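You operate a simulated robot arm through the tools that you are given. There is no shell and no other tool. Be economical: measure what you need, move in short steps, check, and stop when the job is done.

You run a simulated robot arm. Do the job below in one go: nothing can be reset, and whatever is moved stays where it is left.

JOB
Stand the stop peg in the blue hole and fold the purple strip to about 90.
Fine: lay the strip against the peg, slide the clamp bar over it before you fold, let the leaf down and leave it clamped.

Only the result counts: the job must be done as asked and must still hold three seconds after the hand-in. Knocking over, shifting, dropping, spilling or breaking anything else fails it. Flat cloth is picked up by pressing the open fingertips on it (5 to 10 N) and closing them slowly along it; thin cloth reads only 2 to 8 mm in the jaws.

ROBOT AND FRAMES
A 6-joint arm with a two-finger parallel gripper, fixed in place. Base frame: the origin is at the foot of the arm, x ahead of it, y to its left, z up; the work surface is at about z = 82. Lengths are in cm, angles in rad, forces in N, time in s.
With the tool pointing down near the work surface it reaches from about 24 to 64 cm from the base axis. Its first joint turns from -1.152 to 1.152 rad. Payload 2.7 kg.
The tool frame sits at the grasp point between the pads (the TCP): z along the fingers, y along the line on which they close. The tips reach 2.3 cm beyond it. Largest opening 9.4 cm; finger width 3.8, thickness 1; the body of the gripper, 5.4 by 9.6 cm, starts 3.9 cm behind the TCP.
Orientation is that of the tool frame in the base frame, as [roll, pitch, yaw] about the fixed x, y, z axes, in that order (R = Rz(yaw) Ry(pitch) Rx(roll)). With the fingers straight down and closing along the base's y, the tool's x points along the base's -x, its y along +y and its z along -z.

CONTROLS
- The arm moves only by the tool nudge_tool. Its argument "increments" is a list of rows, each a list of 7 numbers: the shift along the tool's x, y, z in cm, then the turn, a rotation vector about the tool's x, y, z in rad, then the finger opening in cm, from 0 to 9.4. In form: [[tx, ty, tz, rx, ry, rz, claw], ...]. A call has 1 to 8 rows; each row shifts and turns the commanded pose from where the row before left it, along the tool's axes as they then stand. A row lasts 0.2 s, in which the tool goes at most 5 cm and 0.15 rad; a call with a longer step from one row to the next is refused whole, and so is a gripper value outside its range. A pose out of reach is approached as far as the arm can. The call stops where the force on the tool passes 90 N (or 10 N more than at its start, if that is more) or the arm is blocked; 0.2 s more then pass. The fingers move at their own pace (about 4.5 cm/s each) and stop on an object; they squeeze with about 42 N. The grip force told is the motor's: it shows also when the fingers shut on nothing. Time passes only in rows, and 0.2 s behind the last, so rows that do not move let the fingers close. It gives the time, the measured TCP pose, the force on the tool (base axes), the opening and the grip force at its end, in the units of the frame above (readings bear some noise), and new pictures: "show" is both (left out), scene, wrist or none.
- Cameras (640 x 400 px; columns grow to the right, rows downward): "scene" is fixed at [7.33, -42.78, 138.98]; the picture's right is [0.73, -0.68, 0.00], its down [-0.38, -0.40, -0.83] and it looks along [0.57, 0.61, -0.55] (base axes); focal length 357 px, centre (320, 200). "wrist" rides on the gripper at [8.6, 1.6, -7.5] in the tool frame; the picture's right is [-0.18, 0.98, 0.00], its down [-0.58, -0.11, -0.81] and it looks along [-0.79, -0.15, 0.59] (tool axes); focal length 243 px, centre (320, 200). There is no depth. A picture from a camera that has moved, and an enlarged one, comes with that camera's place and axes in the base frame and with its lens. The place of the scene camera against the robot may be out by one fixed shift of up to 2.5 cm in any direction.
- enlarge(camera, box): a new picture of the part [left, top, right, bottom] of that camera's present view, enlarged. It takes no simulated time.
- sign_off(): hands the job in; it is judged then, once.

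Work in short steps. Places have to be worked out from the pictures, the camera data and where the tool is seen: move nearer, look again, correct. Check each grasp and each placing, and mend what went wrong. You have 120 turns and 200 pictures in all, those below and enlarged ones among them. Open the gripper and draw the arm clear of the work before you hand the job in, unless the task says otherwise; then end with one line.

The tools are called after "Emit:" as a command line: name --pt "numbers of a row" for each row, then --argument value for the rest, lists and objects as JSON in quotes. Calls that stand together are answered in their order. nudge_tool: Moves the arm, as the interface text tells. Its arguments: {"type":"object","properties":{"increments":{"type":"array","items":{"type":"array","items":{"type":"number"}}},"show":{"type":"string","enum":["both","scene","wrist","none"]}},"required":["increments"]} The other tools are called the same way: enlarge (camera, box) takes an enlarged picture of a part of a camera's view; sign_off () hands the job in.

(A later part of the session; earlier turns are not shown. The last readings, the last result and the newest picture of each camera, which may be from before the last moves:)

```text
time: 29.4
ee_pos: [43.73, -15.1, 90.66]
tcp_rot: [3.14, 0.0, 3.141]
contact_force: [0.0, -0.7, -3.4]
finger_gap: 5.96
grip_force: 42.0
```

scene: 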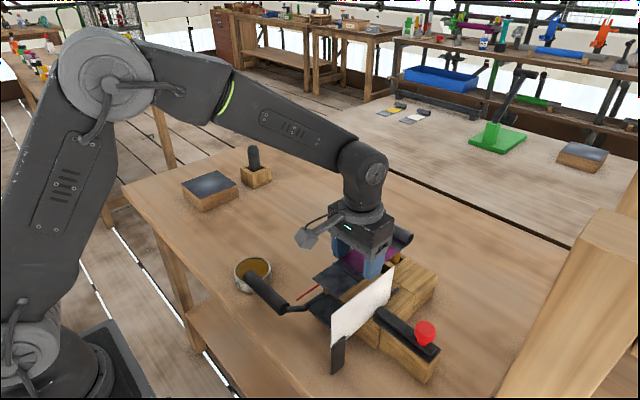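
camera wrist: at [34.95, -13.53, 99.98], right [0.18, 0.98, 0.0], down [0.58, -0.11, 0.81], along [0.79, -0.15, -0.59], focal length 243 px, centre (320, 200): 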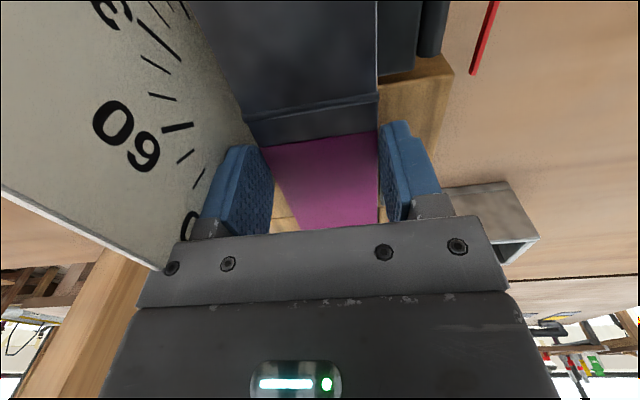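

Emit:
nudge_tool --pt "0 0 0.2 0 0 0 5" --pt "0 0 0.15 0 0 0 5" --show "wrist"

Emit:
enlarge --camera "scene" --box '[370, 235, 430, 285]'

```text
time: 30.0
ee_pos: [43.7, -15.16, 90.44]
tcp_rot: [-3.141, 0.002, -3.141]
contact_force: [-1.1, -0.5, 1.1]
finger_gap: 5.96
grip_force: 42.0
camera wrist: at [34.98, -13.48, 97.8], right [0.18, 0.98, 0.0], down [0.58, -0.11, 0.81], along [0.79, -0.15, -0.59], focal length 243 px, centre (320, 200)
```

wrist: 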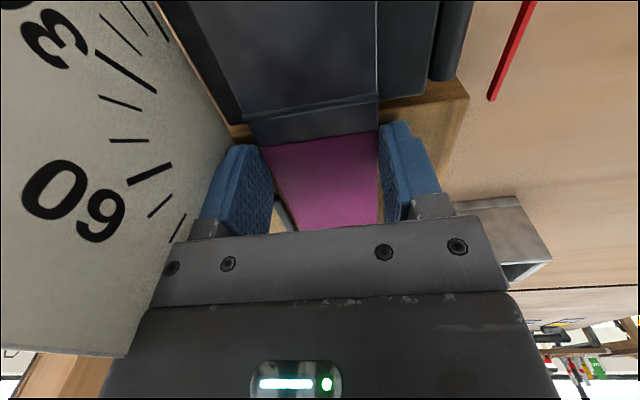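

```text
8.00 times, centred on (400, 260) of scene
camera zoom: at [7.32, -42.78, 138.98], right [0.73, -0.68, 0.0], down [-0.38, -0.4, -0.83], along [0.57, 0.61, -0.55], focal length 2857 px, centre (-320, -280)
```

zoom: 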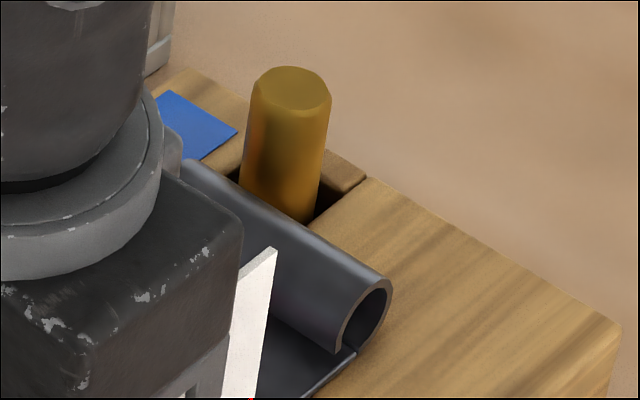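

The strip rests on the bed, short of the peg. I slide it forward gently until it meets the peg.

Emit:
nudge_tool --pt "-0.3 0 0 0 0 0 5" --pt "-0.3 0 0 0 0 0 5" --pt "-0.2 0 0 0 0 0 5" --pt "0 0 0 0 0 0 5" --show "none"

Emit:
enlarge --camera "scene" --box '[370, 235, 430, 285]'

```text
time: 31.0
ee_pos: [44.46, -14.95, 90.34]
tcp_rot: [3.14, 0.002, 3.141]
contact_force: [-2.2, -0.1, 2.0]
finger_gap: 5.93
grip_force: 42.5
```

```text
8.00 times, centred on (400, 260) of scene
camera zoom: at [7.32, -42.78, 138.98], right [0.73, -0.68, 0.0], down [-0.38, -0.4, -0.83], along [0.57, 0.61, -0.55], focal length 2857 px, centre (-320, -280)
```

zoom: 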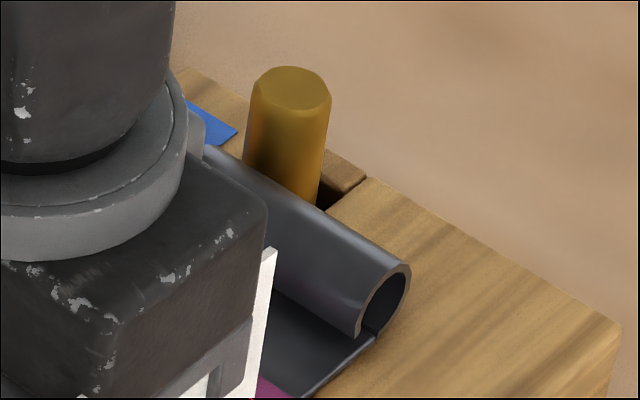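

Peg still unmoved and only friction is felt. I push on in 0.15 cm steps.

Emit:
nudge_tool --pt "-0.15 -0.1 0 0 0 0 5" --pt "-0.15 0 0 0 0 0 5" --pt "0 0 0 0 0 0 5" --show "none"

Emit:
enlarge --camera "scene" --box '[370, 235, 430, 285]'

```text
time: 31.8
ee_pos: [44.68, -15.22, 90.28]
tcp_rot: [3.141, 0.0, 3.142]
contact_force: [-2.0, -0.2, 3.0]
finger_gap: 5.95
grip_force: 42.3
```

```text
8.00 times, centred on (400, 260) of scene
camera zoom: at [7.32, -42.78, 138.98], right [0.73, -0.68, 0.0], down [-0.38, -0.4, -0.83], along [0.57, 0.61, -0.55], focal length 2857 px, centre (-320, -280)
```

zoom: 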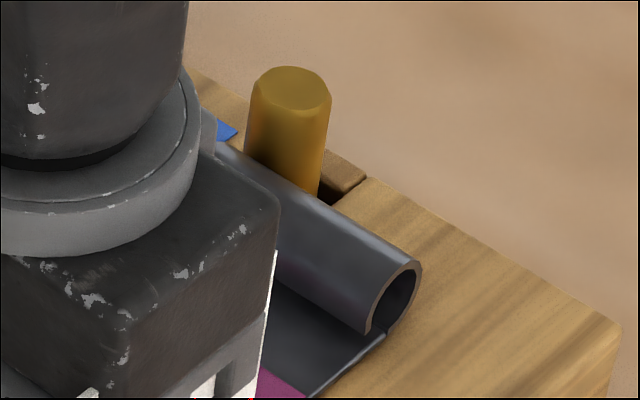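

Emit:
nudge_tool --pt "-0.15 0 0 0 0 0 5" --pt "-0.15 0 0 0 0 0 5" --pt "0 0 0 0 0 0 5" --show "none"

Emit:
enlarge --camera "scene" --box '[370, 235, 430, 285]'

```text
time: 32.6
ee_pos: [45.07, -15.15, 90.4]
tcp_rot: [-3.141, 0.003, 3.141]
contact_force: [-2.8, -1.2, 4.5]
finger_gap: 5.97
grip_force: 41.9
```

```text
8.00 times, centred on (400, 260) of scene
camera zoom: at [7.31, -42.78, 138.98], right [0.73, -0.68, 0.0], down [-0.38, -0.4, -0.83], along [0.57, 0.61, -0.55], focal length 2857 px, centre (-320, -280)
```

zoom: 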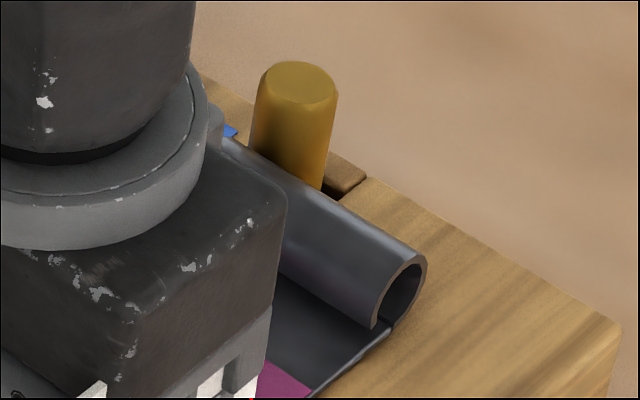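

Contact: the peg has just taken up its play. I check the crease against the hinge line in the wrist view.

Emit:
enlarge --camera "wrist" --box '[200, 0, 500, 160]'

```text
2.13 times, centred on (350, 80) of wrist
camera zoom: at [36.33, -13.57, 97.81], right [0.18, 0.98, 0.0], down [0.58, -0.11, 0.81], along [0.79, -0.15, -0.59], focal length 518 px, centre (256, 456)
```

zoom: 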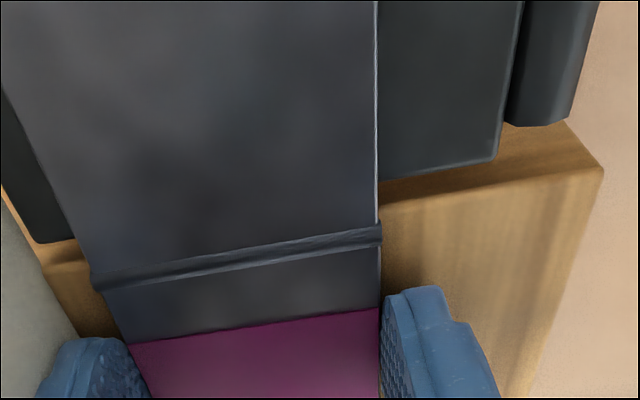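

The crease sits at x≈42.4, right at the bed's front edge, so the placement is good. I open a little, lift straight up and look.

Emit:
nudge_tool --pt "0 0 0 0 0 0 6.3" --pt "0 0 0 0 0 0 6.8" --pt "0 0 0 0 0 0 6.8" --pt "0 0 -1.5 0 0 0 6.8" --pt "0 0 -3.5 0 0 0 6.8" --pt "0 0 -4 0 0 0 6.8" --pt "3 0 -3 0 0 0 6.8" --show "both"

Emit:
enlarge --camera "scene" --box '[290, 220, 450, 380]'

Emit:
enlarge --camera "wrist" --box '[100, 0, 440, 200]'

```text
time: 34.2
ee_pos: [42.09, -15.16, 102.36]
tcp_rot: [3.14, 0.0, 3.142]
contact_force: [-0.3, -0.6, 0.5]
finger_gap: 6.82
grip_force: 0.0
camera wrist: at [33.37, -13.59, 109.88], right [0.18, 0.98, 0.0], down [0.58, -0.11, 0.81], along [0.79, -0.15, -0.59], focal length 243 px, centre (320, 200)
```

scene: 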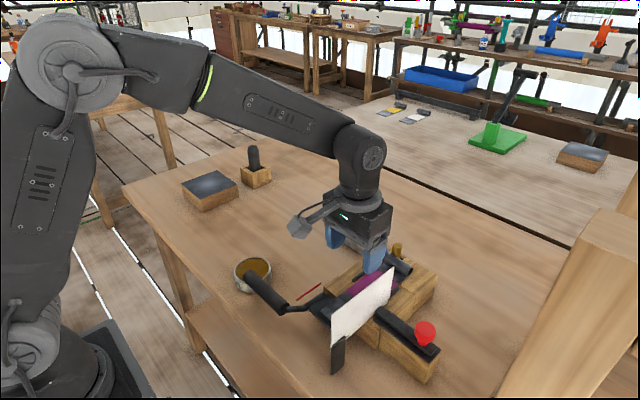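
wrist: 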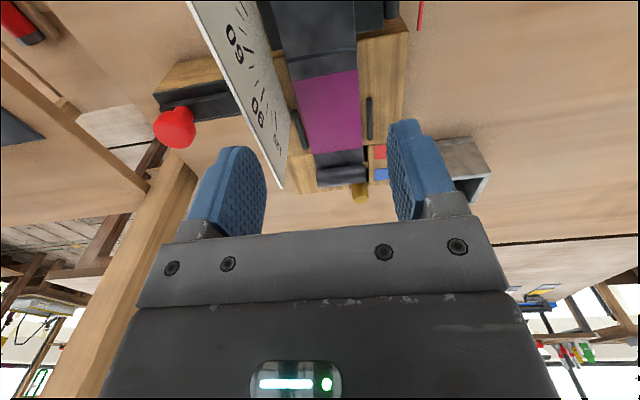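

```text
2.50 times, centred on (370, 300) of scene
camera zoom: at [7.33, -42.78, 138.98], right [0.73, -0.68, 0.0], down [-0.38, -0.4, -0.83], along [0.57, 0.61, -0.55], focal length 893 px, centre (195, -50)
```

zoom: 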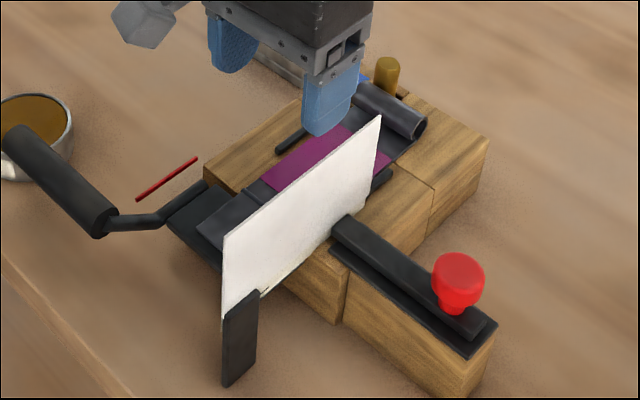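

```text
1.88 times, centred on (270, 100) of wrist
camera zoom: at [33.37, -13.59, 109.88], right [0.18, 0.98, 0.0], down [0.58, -0.11, 0.81], along [0.79, -0.15, -0.59], focal length 457 px, centre (414, 388)
```

zoom: 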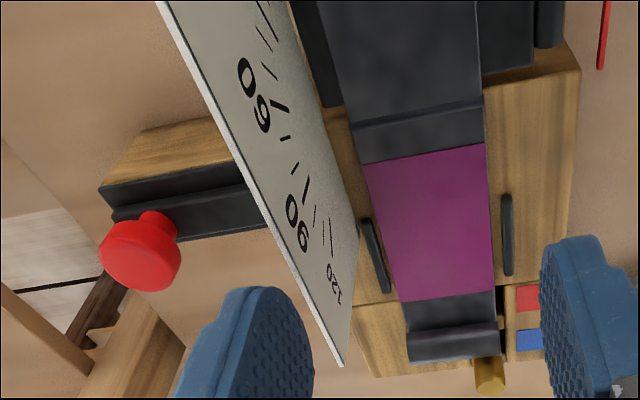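

The strip lies neatly between the guides against the peg. The clamp knob comes out at about (44.2, −28.7, 92). I examine the clamp bar, plate and rail more closely.

Emit:
enlarge --camera "scene" --box '[340, 285, 445, 365]'

Emit:
enlarge --camera "scene" --box '[300, 255, 410, 345]'

Emit:
enlarge --camera "wrist" --box '[140, 50, 300, 170]'

```text
5.00 times, centred on (392, 325) of scene
camera zoom: at [7.33, -42.78, 138.98], right [0.73, -0.68, 0.0], down [-0.38, -0.4, -0.83], along [0.57, 0.61, -0.55], focal length 1786 px, centre (-42, -425)
```

zoom: 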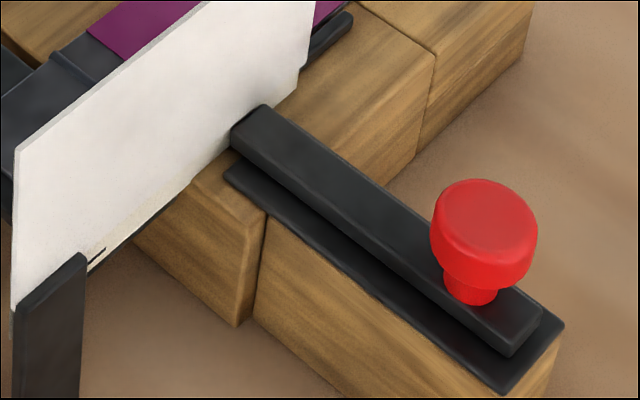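

```text
4.44 times, centred on (355, 300) of scene
camera zoom: at [7.33, -42.78, 138.98], right [0.73, -0.68, 0.0], down [-0.38, -0.4, -0.83], along [0.57, 0.61, -0.55], focal length 1587 px, centre (164, -244)
```

zoom: 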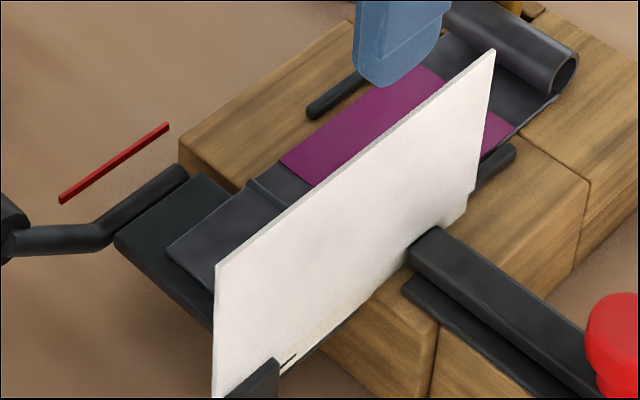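

```text
3.33 times, centred on (220, 110) of wrist
camera zoom: at [33.37, -13.59, 109.88], right [0.18, 0.98, 0.0], down [0.58, -0.11, 0.81], along [0.79, -0.15, -0.59], focal length 809 px, centre (653, 500)
```

zoom: 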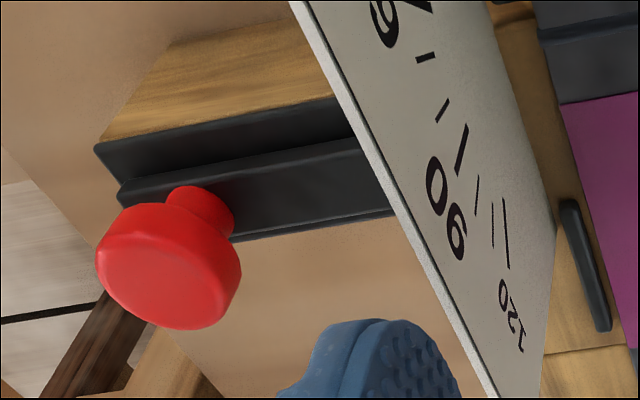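

Before going to the knob I check the wooden post on the right, since it might be in the way.

Emit:
enlarge --camera "scene" --box '[400, 170, 640, 400]'

Emit:
enlarge --camera "wrist" --box '[0, 50, 260, 400]'

```text
1.74 times, centred on (520, 285) of scene
camera zoom: at [7.33, -42.78, 138.98], right [0.73, -0.68, 0.0], down [-0.38, -0.4, -0.83], along [0.57, 0.61, -0.55], focal length 621 px, centre (-28, 52)
```

zoom: 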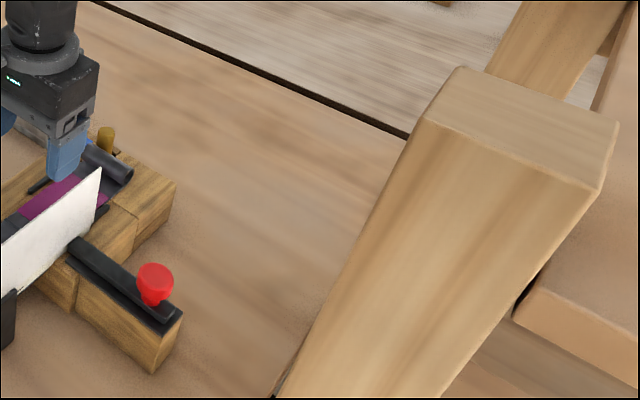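

```text
1.14 times, centred on (130, 225) of wrist
camera zoom: at [33.37, -13.59, 109.88], right [0.18, 0.98, 0.0], down [0.58, -0.11, 0.81], along [0.79, -0.15, -0.59], focal length 277 px, centre (537, 171)
```

zoom: 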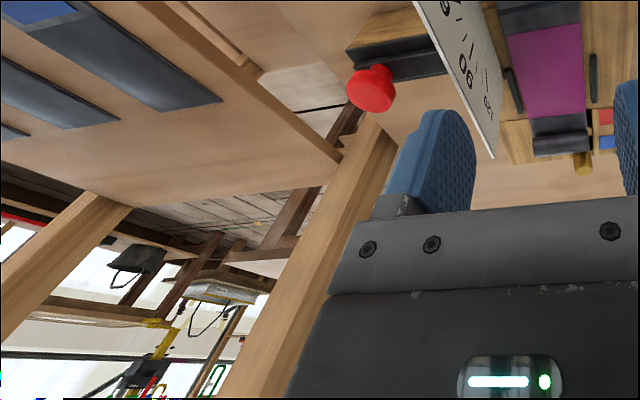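

The post stands beyond the table edge, out of reach of this move. I go to just outside the knob with fingers closed, staying high.

Emit:
nudge_tool --pt "-0.5 -4.5 0 0 0 0 5" --pt "-0.5 -4.5 0 0 0 0 3" --pt "-0.5 -4.5 0 0 0 0 0" --pt "-0.6 -4.7 0 0 0 0 0" --pt "0 -0.5 0 0 0 0 0" --pt "0 0 3 0 0 0 0" --show "both"

Emit:
enlarge --camera "scene" --box '[340, 240, 480, 370]'

```text
time: 35.6
ee_pos: [44.25, -33.9, 99.3]
tcp_rot: [-3.141, 0.0, 3.141]
contact_force: [0.3, 0.2, -0.4]
finger_gap: 0.01
grip_force: 41.9
camera wrist: at [35.45, -32.34, 106.75], right [0.18, 0.98, 0.0], down [0.58, -0.11, 0.81], along [0.79, -0.15, -0.59], focal length 243 px, centre (320, 200)
```

scene: 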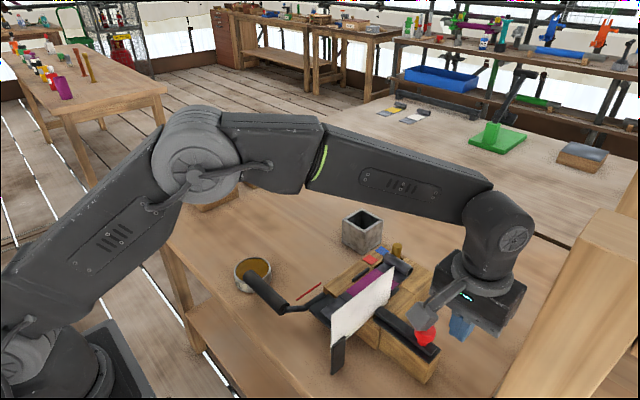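
wrist: 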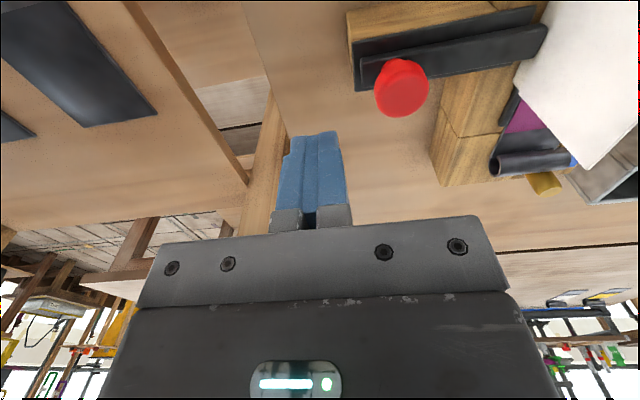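

```text
3.08 times, centred on (410, 305) of scene
camera zoom: at [7.33, -42.78, 138.98], right [0.73, -0.68, 0.0], down [-0.38, -0.4, -0.83], along [0.57, 0.61, -0.55], focal length 1099 px, centre (43, -123)
```

zoom: 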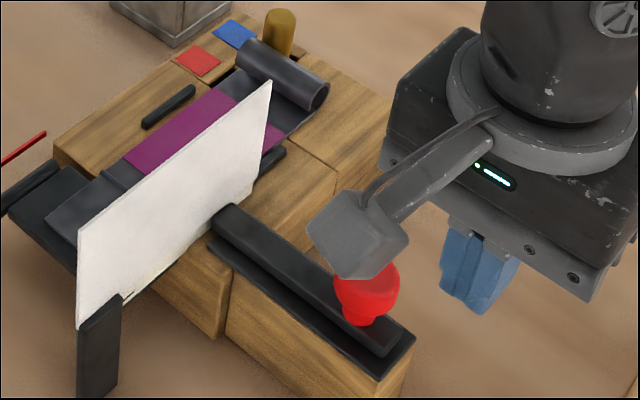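

Knob at about (44.5, −28.7). I descend beside it with the tips above the bar top.

Emit:
nudge_tool --pt "-0.2 0 3 0 0 0 0" --pt "0 0 3 0 0 0 0" --pt "0 0 0 0 0 0 0" --show "none"

Emit:
enlarge --camera "scene" --box '[340, 260, 480, 370]'

Emit:
enlarge --camera "wrist" --box '[240, 0, 640, 250]'

```text
time: 36.4
ee_pos: [44.45, -33.88, 93.23]
tcp_rot: [3.14, 0.0, -3.142]
contact_force: [0.4, 0.3, 0.1]
finger_gap: 0.01
grip_force: 42.1
```

```text
3.64 times, centred on (410, 315) of scene
camera zoom: at [7.33, -42.78, 138.98], right [0.73, -0.68, 0.0], down [-0.38, -0.4, -0.83], along [0.57, 0.61, -0.55], focal length 1299 px, centre (-7, -218)
```

zoom: 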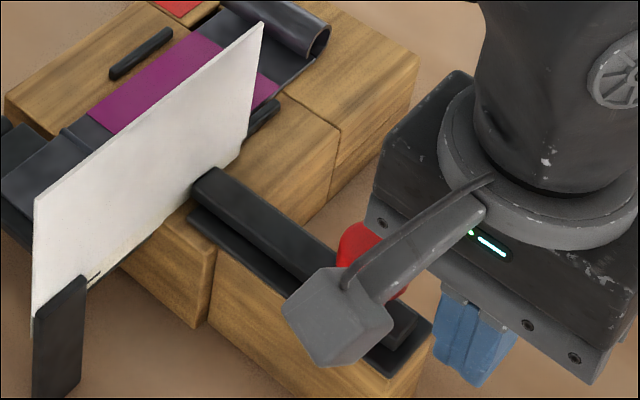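

```text
1.60 times, centred on (440, 125) of wrist
camera zoom: at [35.65, -32.25, 100.73], right [0.18, 0.98, 0.0], down [0.58, -0.11, 0.81], along [0.79, -0.15, -0.59], focal length 388 px, centre (128, 320)
```

zoom: 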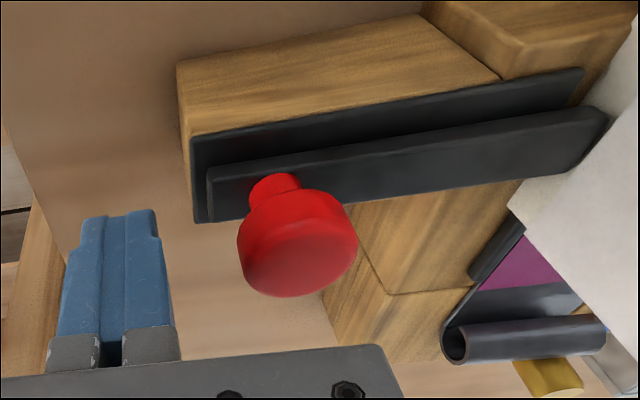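

The fingers are level with the knob head. I push in +y in small steps and watch the bar.

Emit:
nudge_tool --pt "0 1 0 0 0 0 0" --pt "0 1 0 0 0 0 0" --pt "0 0.6 0 0 0 0 0" --pt "0 0.6 0 0 0 0 0" --pt "0 0.6 0 0 0 0 0" --show "none"

Emit:
enlarge --camera "wrist" --box '[240, 0, 640, 250]'

```text
time: 37.6
ee_pos: [44.4, -30.03, 93.33]
tcp_rot: [-3.14, 0.001, -3.141]
contact_force: [-0.9, -2.1, 0.8]
finger_gap: 0.0
grip_force: 42.1
```

```text
1.60 times, centred on (440, 125) of wrist
camera zoom: at [35.65, -28.48, 100.77], right [0.18, 0.98, 0.0], down [0.58, -0.11, 0.81], along [0.79, -0.15, -0.59], focal length 388 px, centre (128, 320)
```

zoom: 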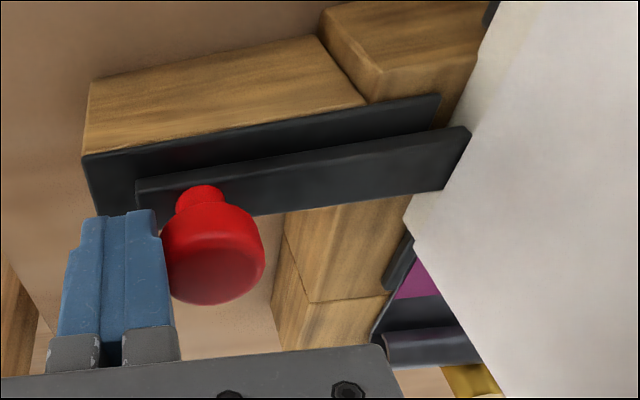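

The bar slides freely at about 2 N and passes under the plate. I keep pushing.

Emit:
nudge_tool --pt "0 0.6 0 0 0 0 0" --pt "0 0.6 0 0 0 0 0" --pt "0 0.6 0 0 0 0 0" --pt "0 0.6 0 0 0 0 0" --show "none"

Emit:
enlarge --camera "wrist" --box '[240, 0, 640, 250]'

Emit:
enlarge --camera "scene" --box '[300, 220, 480, 370]'

```text
time: 38.6
ee_pos: [44.48, -27.61, 93.18]
tcp_rot: [-3.141, 0.001, -3.141]
contact_force: [-0.5, -1.2, -0.3]
finger_gap: 0.01
grip_force: 42.2
```

```text
1.60 times, centred on (440, 125) of wrist
camera zoom: at [35.7, -26.05, 100.77], right [0.18, 0.98, 0.0], down [0.58, -0.11, 0.81], along [0.79, -0.15, -0.59], focal length 388 px, centre (128, 320)
```

zoom: 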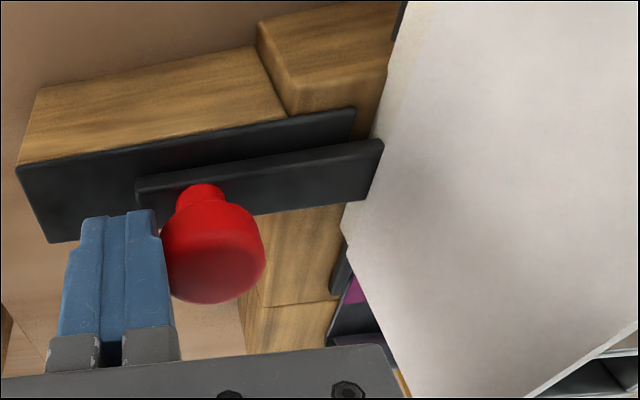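

```text
2.67 times, centred on (390, 295) of scene
camera zoom: at [7.33, -42.78, 138.98], right [0.73, -0.68, 0.0], down [-0.38, -0.4, -0.83], along [0.57, 0.61, -0.55], focal length 952 px, centre (133, -53)
```

zoom: 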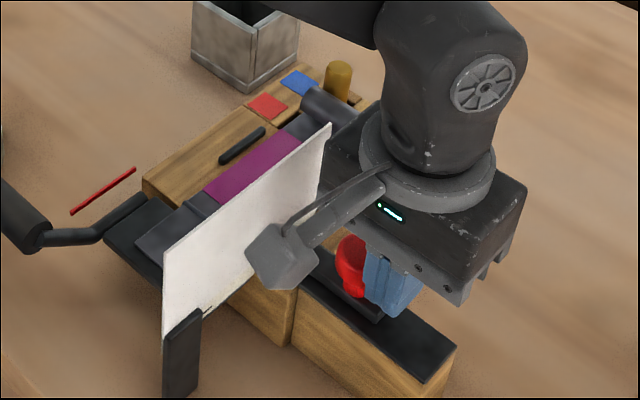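

Moving freely still. I raise slightly for more clearance over the plate and continue slowly.

Emit:
nudge_tool --pt "0 0.4 -0.4 0 0 0 0" --pt "0 0.5 0 0 0 0 0" --pt "0 0.5 0 0 0 0 0" --pt "0 0.4 0 0 0 0 0" --show "none"

Emit:
enlarge --camera "wrist" --box '[240, 0, 640, 250]'

Emit:
enlarge --camera "scene" --box '[300, 220, 480, 370]'

```text
time: 39.6
ee_pos: [44.4, -25.84, 93.61]
tcp_rot: [3.14, 0.0, 3.141]
contact_force: [-0.3, -1.2, 1.7]
finger_gap: 0.01
grip_force: 41.3
```

```text
1.60 times, centred on (440, 125) of wrist
camera zoom: at [35.68, -24.25, 101.18], right [0.18, 0.98, 0.0], down [0.58, -0.11, 0.81], along [0.79, -0.15, -0.59], focal length 388 px, centre (128, 320)
```

zoom: 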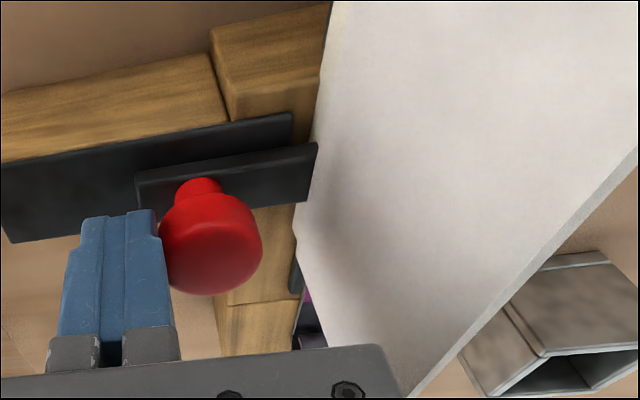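

```text
2.67 times, centred on (390, 295) of scene
camera zoom: at [7.33, -42.78, 138.98], right [0.73, -0.68, 0.0], down [-0.38, -0.4, -0.83], along [0.57, 0.61, -0.55], focal length 952 px, centre (133, -53)
```

zoom: 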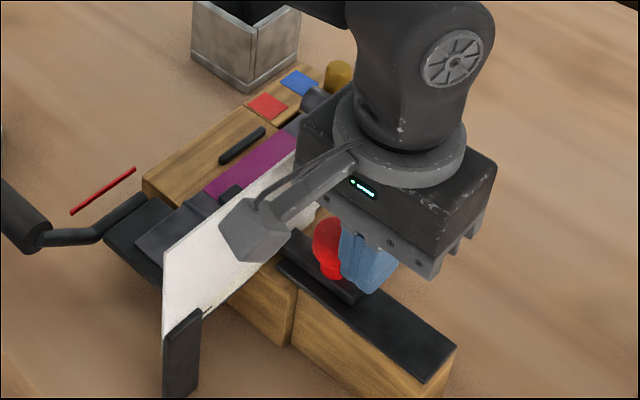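

The bar tip now shows over the strip at y≈−14.3. I push on slowly until it covers the strip or stops.

Emit:
nudge_tool --pt "0 0.4 0 0 0 0 0" --pt "0 0.4 0 0 0 0 0" --pt "0 0.3 0 0 0 0 0" --show "none"

Emit:
enlarge --camera "scene" --box '[300, 220, 480, 370]'

Emit:
enlarge --camera "wrist" --box '[240, 0, 640, 250]'

```text
time: 40.4
ee_pos: [44.45, -24.75, 93.71]
tcp_rot: [3.141, 0.002, -3.142]
contact_force: [0.1, -1.3, -1.0]
finger_gap: 0.01
grip_force: 41.6
```

```text
2.67 times, centred on (390, 295) of scene
camera zoom: at [7.33, -42.78, 138.98], right [0.73, -0.68, 0.0], down [-0.38, -0.4, -0.83], along [0.57, 0.61, -0.55], focal length 952 px, centre (133, -53)
```

zoom: 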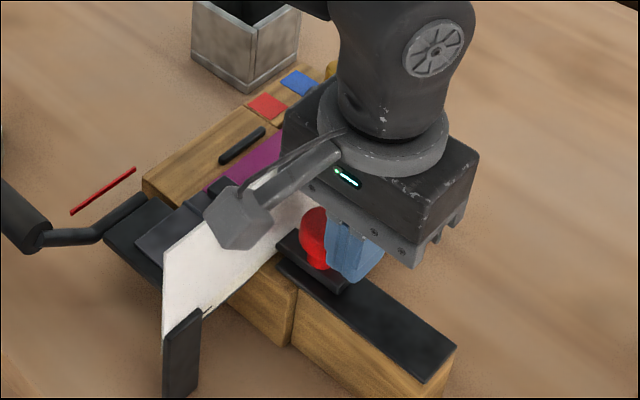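

```text
1.60 times, centred on (440, 125) of wrist
camera zoom: at [35.68, -23.18, 101.16], right [0.18, 0.98, 0.0], down [0.58, -0.11, 0.81], along [0.79, -0.15, -0.59], focal length 388 px, centre (128, 320)
```

zoom: 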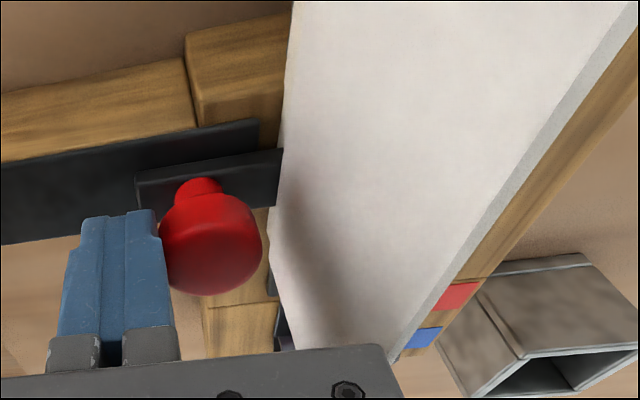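

Emit:
nudge_tool --pt "0 0.3 0 0 0 0 0" --pt "0 0.3 0 0 0 0 0" --pt "0 0.3 0 0 0 0 0" --show "none"

Emit:
enlarge --camera "wrist" --box '[240, 0, 640, 250]'

```text
time: 41.2
ee_pos: [44.39, -23.87, 93.78]
tcp_rot: [-3.141, 0.001, -3.14]
contact_force: [-0.8, -0.4, 1.4]
finger_gap: 0.01
grip_force: 42.5
```

```text
1.60 times, centred on (440, 125) of wrist
camera zoom: at [35.69, -22.27, 101.18], right [0.18, 0.98, 0.0], down [0.58, -0.11, 0.81], along [0.79, -0.15, -0.59], focal length 388 px, centre (128, 320)
```

zoom: 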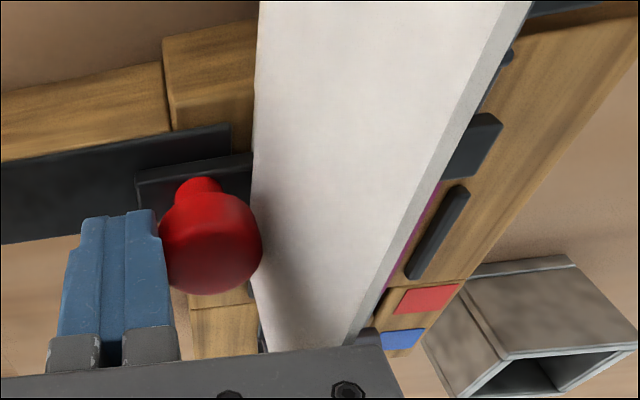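

The bar tip now sticks out on the far side of the plate at y≈−12.5, essentially across the whole strip. I give a last gentle push.

Emit:
nudge_tool --pt "0 0.25 0 0 0 0 0" --pt "0 0.25 0 0 0 0 0" --pt "0 0.25 0 0 0 0 0" --pt "0 0 0 0 0 0 0" --show "none"

Emit:
enlarge --camera "wrist" --box '[240, 0, 640, 250]'

```text
time: 42.2
ee_pos: [44.32, -23.13, 93.62]
tcp_rot: [3.14, 0.001, -3.14]
contact_force: [0.0, 0.5, -0.7]
finger_gap: 0.0
grip_force: 41.8
```

```text
1.60 times, centred on (440, 125) of wrist
camera zoom: at [35.65, -21.55, 101.16], right [0.18, 0.98, 0.0], down [0.58, -0.11, 0.81], along [0.79, -0.15, -0.59], focal length 388 px, centre (128, 320)
```

zoom: 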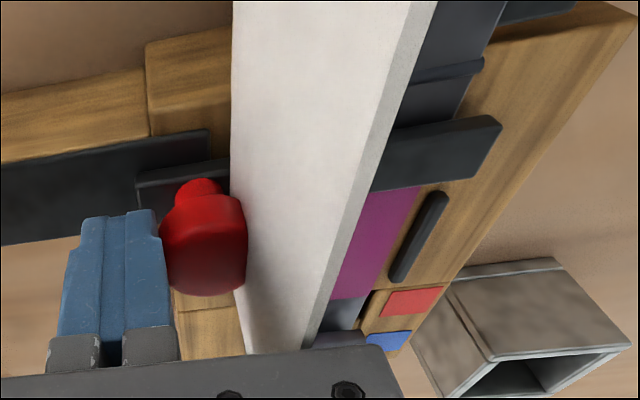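

The bar lies right across the strip just behind the crease. I check for an end stop by pushing slightly further.

Emit:
nudge_tool --pt "0 0.25 0 0 0 0 0" --pt "0 0.25 0 0 0 0 0" --pt "0 0.25 0 0 0 0 0" --pt "0 0 0 0 0 0 0" --show "none"

Emit:
enlarge --camera "wrist" --box '[240, 0, 640, 250]'

```text
time: 43.2
ee_pos: [44.47, -22.63, 93.7]
tcp_rot: [-3.139, 0.003, 3.141]
contact_force: [0.3, -33.3, -6.9]
finger_gap: 0.0
grip_force: 42.5
```

```text
1.60 times, centred on (440, 125) of wrist
camera zoom: at [35.63, -21.1, 101.16], right [0.18, 0.98, 0.0], down [0.58, -0.11, 0.81], along [0.79, -0.15, -0.59], focal length 388 px, centre (128, 320)
```

zoom: 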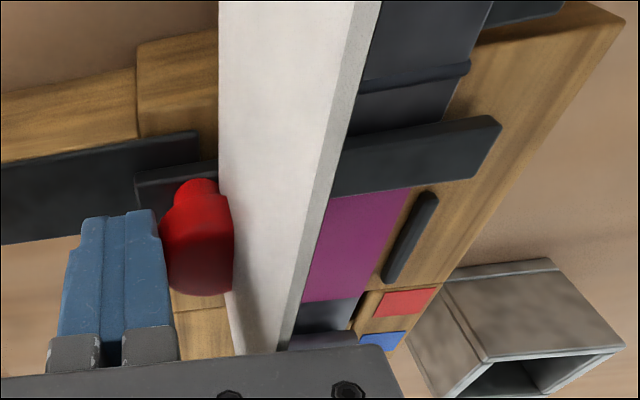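

End stop reached at 33 N: the bar is fully across. I back off, rise and turn the wrist towards the handle.

Emit:
nudge_tool --pt "0 -0.8 0 0 0 0 0" --pt "0 -0.4 -3 0 0 0 0" --pt "0 0 -4.5 0 0 0 0" --pt "1 0 -3 0 0 0 3" --pt "3 3 0 0 0 0 5" --pt "2 4 0 0 0 0 6" --show "both"

Emit:
enlarge --camera "scene" --box '[230, 220, 450, 380]'

```text
time: 44.6
ee_pos: [38.38, -16.59, 104.19]
tcp_rot: [3.141, 0.001, 3.141]
contact_force: [0.5, 0.2, -0.9]
finger_gap: 5.99
grip_force: 0.0
camera wrist: at [29.69, -15.0, 111.69], right [0.18, 0.98, 0.0], down [0.58, -0.11, 0.81], along [0.79, -0.15, -0.59], focal length 243 px, centre (320, 200)
```

scene: 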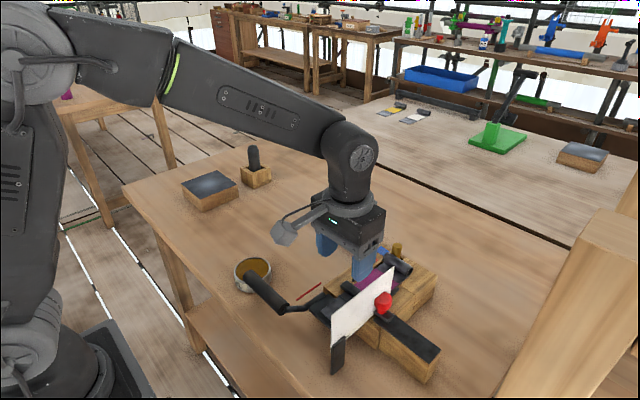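
wrist: 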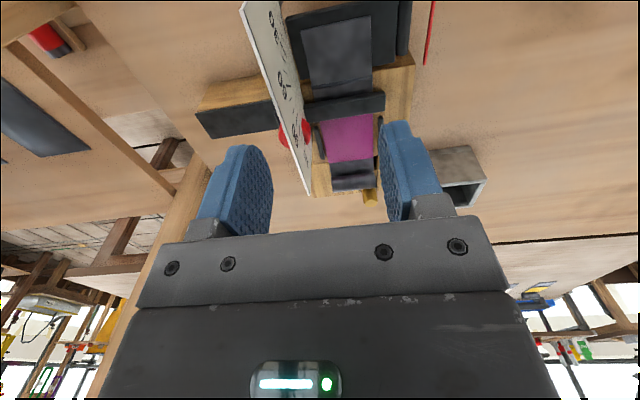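

```text
2.50 times, centred on (340, 300) of scene
camera zoom: at [7.33, -42.78, 138.98], right [0.73, -0.68, 0.0], down [-0.38, -0.4, -0.83], along [0.57, 0.61, -0.55], focal length 893 px, centre (270, -50)
```

zoom: 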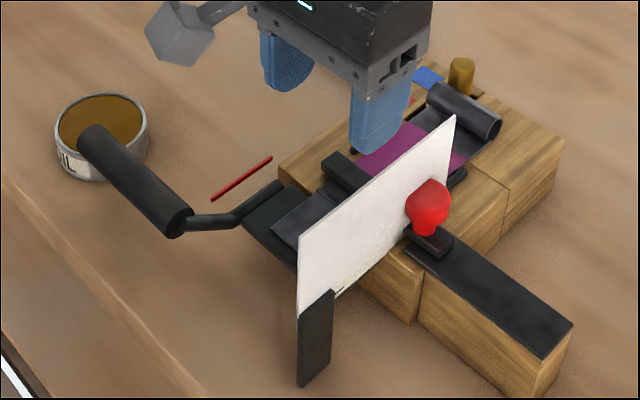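

The bar is fully across and the strip is unmoved. I move over the handle area and turn the wrist 90° so the fingers close along x.

Emit:
nudge_tool --pt "1 4 0 0 0 0 6" --pt "1 4 0 0 0 0 6" --pt "1.4 4 0 0 0 0 6" --pt "1 4 0 0 0 0 6" --pt "1 3 0 0 0 0 6" --pt "0 0 0 0 0 0.145 6" --pt "0 0 0 0 0 0.145 6" --pt "0 0 0 0 0 0.145 6" --show "none"

Emit:
nudge_tool --pt "0 0 0 0 0 0.145 6" --pt "0 0 0 0 0 0.145 6" --pt "0 0 0 0 0 0.145 6" --pt "0 0 0 0 0 0.145 6" --pt "0 0 0 0 0 0.145 6" --pt "0 0 0 0 0 0.145 6" --pt "0 0 0 0 0 0.145 6" --pt "0 0 0 0 0 0.121 6" --show "both"

```text
time: 46.4
ee_pos: [33.03, 2.44, 104.18]
tcp_rot: [3.139, 0.0, 2.703]
contact_force: [-0.9, 0.2, 0.6]
finger_gap: 6.0
grip_force: 0.1
```

```text
time: 48.2
ee_pos: [32.89, 2.4, 104.2]
tcp_rot: [3.14, 0.001, 1.567]
contact_force: [0.2, -0.5, 0.0]
finger_gap: 6.0
grip_force: 0.0
camera wrist: at [34.51, 11.03, 111.69], right [0.98, -0.19, 0.0], down [-0.11, -0.58, 0.81], along [-0.15, -0.79, -0.59], focal length 243 px, centre (320, 200)
```

scene: 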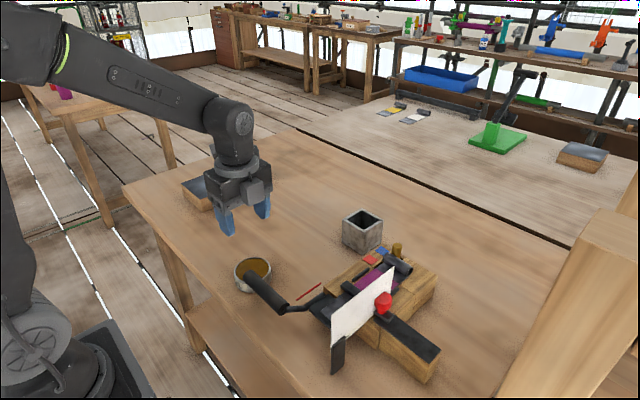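
wrist: 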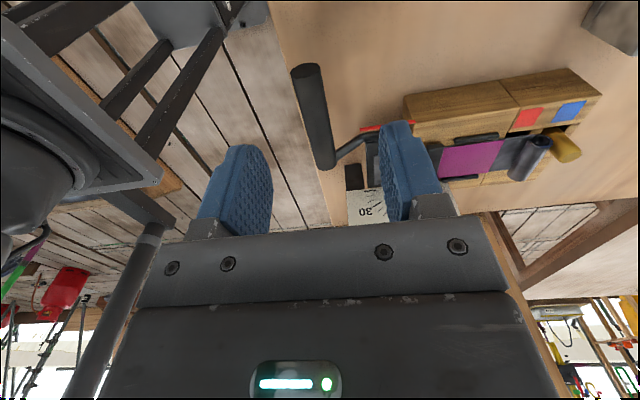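

The wrist is turned; tool x now points along +y and tool y along +x. The handle's axis is near x≈31.4, z≈90.6, y −9…+1, diameter ≈2.7. I move above it and look again.

Emit:
nudge_tool --pt "-3 -0.8 1 0 0 0 6.5" --pt "-2.9 -0.7 2 0 0 0 6.5" --pt "0 0 3 0 0 0 6.5" --pt "0 0 0 0 0 0 6.5" --show "both"

```text
time: 49.2
ee_pos: [31.49, -3.6, 98.08]
tcp_rot: [3.14, 0.0, 1.574]
contact_force: [-0.6, -0.2, -0.1]
finger_gap: 6.52
grip_force: 0.1
camera wrist: at [33.01, 5.05, 105.61], right [0.98, -0.18, 0.0], down [-0.11, -0.58, 0.81], along [-0.15, -0.79, -0.59], focal length 243 px, centre (320, 200)
```

scene: 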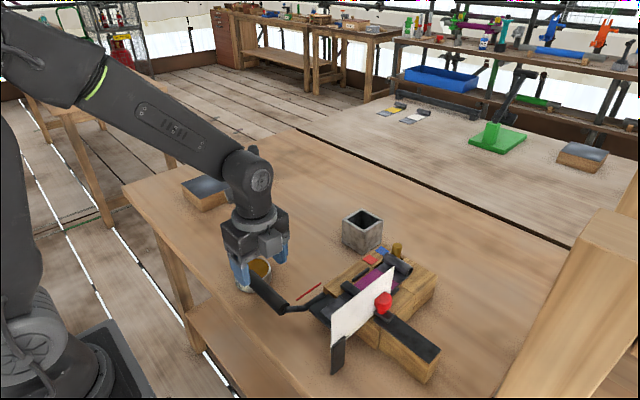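
wrist: 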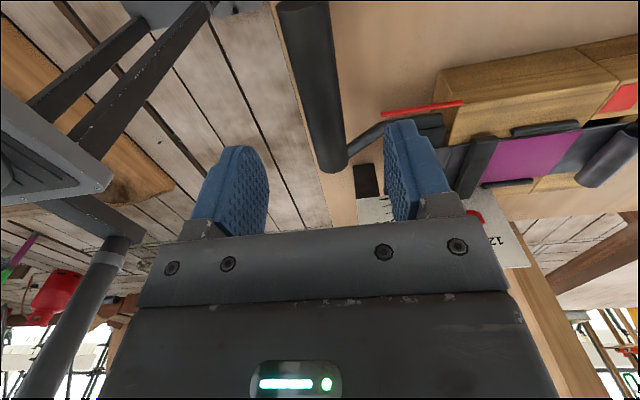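

Handle axis x≈31.3, z≈90.5. I descend around it and close.

Emit:
nudge_tool --pt "0 -0.15 3.5 0 0 0 6.5" --pt "0 0 3.5 0 0 0 6.5" --pt "0 0 0.6 0 0 0 6.5" --pt "0 0 0 0 0 0 4" --pt "0 0 0 0 0 0 2" --pt "0 0 0 0 0 0 1.5" --pt "0 0 0 0 0 0 1.5" --show "both"

Emit:
enlarge --camera "scene" --box '[220, 230, 400, 380]'

```text
time: 50.8
ee_pos: [31.55, -3.53, 90.64]
tcp_rot: [3.137, 0.001, 1.571]
contact_force: [16.8, -0.1, -6.6]
finger_gap: 2.58
grip_force: 45.1
camera wrist: at [33.01, 5.1, 98.11], right [0.98, -0.18, 0.01], down [-0.11, -0.58, 0.81], along [-0.14, -0.79, -0.59], focal length 243 px, centre (320, 200)
```

scene: 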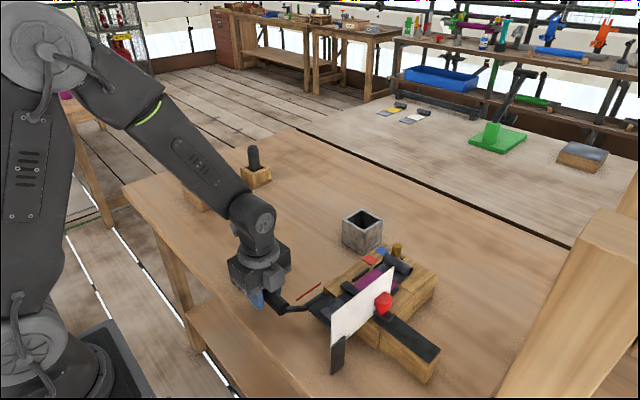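
wrist: 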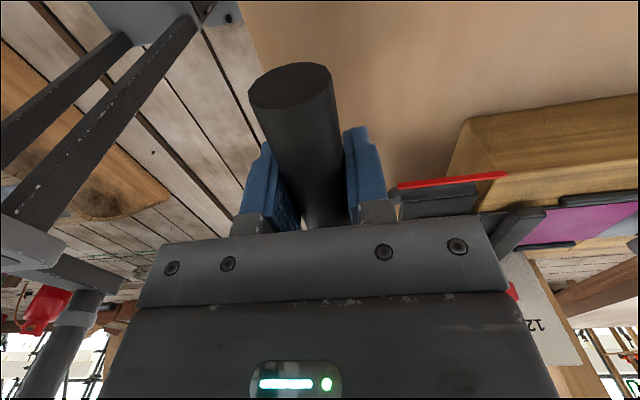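

```text
2.67 times, centred on (310, 305) of scene
camera zoom: at [7.38, -42.78, 138.98], right [0.73, -0.68, 0.0], down [-0.38, -0.4, -0.83], along [0.57, 0.61, -0.55], focal length 952 px, centre (347, -80)
```

zoom: 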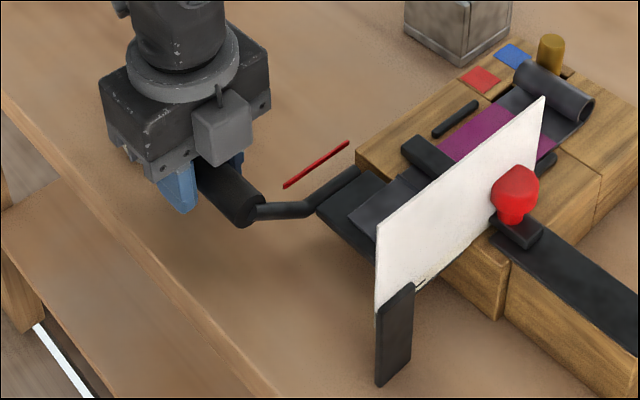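

Handle gripped (2.58 cm). The hinge is near x≈42, z≈88, so the handle swings on an ≈11 cm arc. I take out the side load and raise the first 20°.

Emit:
nudge_tool --pt "0 0.2 0 0 0 0 1.5" --pt "0 0.27 -0.91 0 0 0 1.5" --pt "0 0.34 -0.9 0 0 0 1.5" --show "none"

Emit:
nudge_tool --pt "0 0.43 -0.85 0 0 0 1.5" --pt "0 0.49 -0.82 0 0 0 1.5" --pt "0 0 0 0 0 0 1.5" --show "both"

Emit:
enlarge --camera "scene" --box '[220, 200, 420, 360]'

```text
time: 51.6
ee_pos: [32.03, -3.46, 92.37]
tcp_rot: [-3.137, -0.001, 1.571]
contact_force: [6.0, -6.3, -10.4]
finger_gap: 2.58
grip_force: 36.2
```

```text
time: 52.4
ee_pos: [32.92, -3.49, 94.12]
tcp_rot: [-3.137, 0.0, 1.57]
contact_force: [-15.7, 0.4, 0.8]
finger_gap: 2.55
grip_force: 44.8
camera wrist: at [34.43, 5.11, 101.56], right [0.98, -0.18, 0.0], down [-0.11, -0.58, 0.81], along [-0.15, -0.79, -0.59], focal length 243 px, centre (320, 200)
```

scene: 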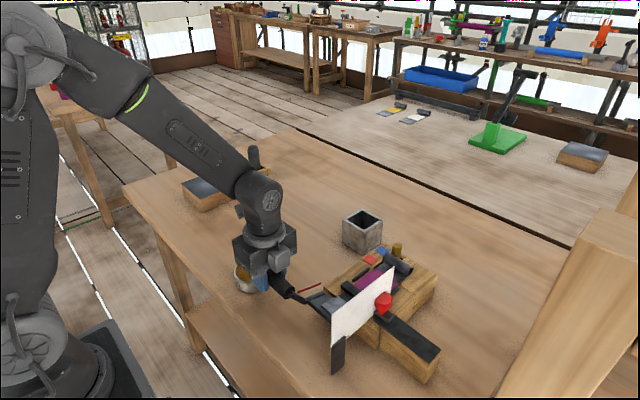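
wrist: 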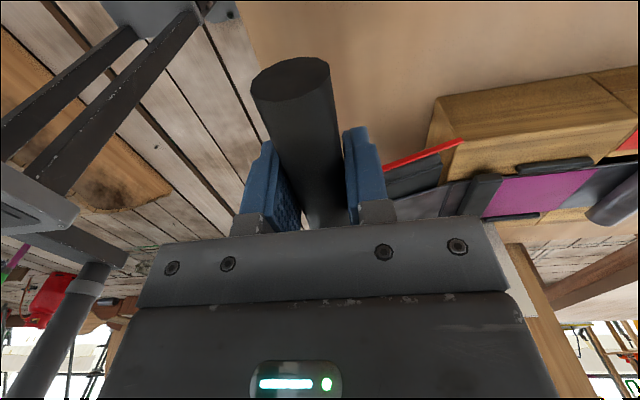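

```text
2.50 times, centred on (320, 280) of scene
camera zoom: at [7.29, -42.78, 138.99], right [0.73, -0.68, 0.0], down [-0.38, -0.4, -0.83], along [0.57, 0.61, -0.55], focal length 893 px, centre (320, 0)
```

zoom: 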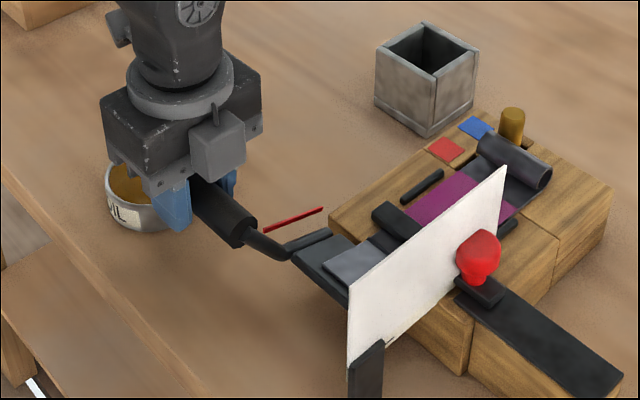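

The leaf and the red pointer turn together. I continue the arc with a small inward correction.

Emit:
nudge_tool --pt "0 0.42 -0.77 0 0 0 1.5" --pt "0 0.63 -0.72 0 0 0 1.5" --pt "0 0.69 -0.66 0 0 0 1.5" --pt "0 0.74 -0.6 0 0 0 1.5" --pt "0 0 0 0 0 0 1.5" --show "scene"

Emit:
enlarge --camera "wrist" --box '[340, 60, 640, 300]'

```text
time: 53.6
ee_pos: [35.53, -3.45, 96.89]
tcp_rot: [-3.14, 0.0, 1.571]
contact_force: [-21.8, 4.6, 18.8]
finger_gap: 2.54
grip_force: 44.8
```

scene: 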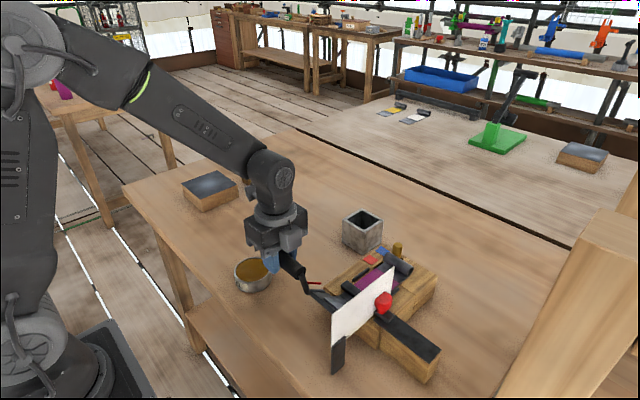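

```text
1.67 times, centred on (490, 180) of wrist
camera zoom: at [36.99, 5.11, 104.38], right [0.98, -0.18, 0.0], down [-0.11, -0.58, 0.81], along [-0.15, -0.79, -0.59], focal length 404 px, centre (37, 233)
```

zoom: 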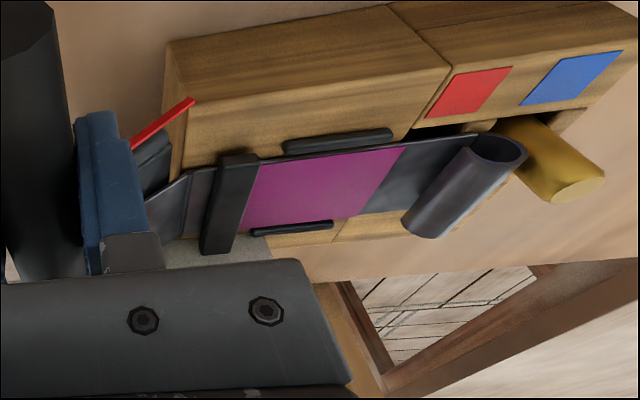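

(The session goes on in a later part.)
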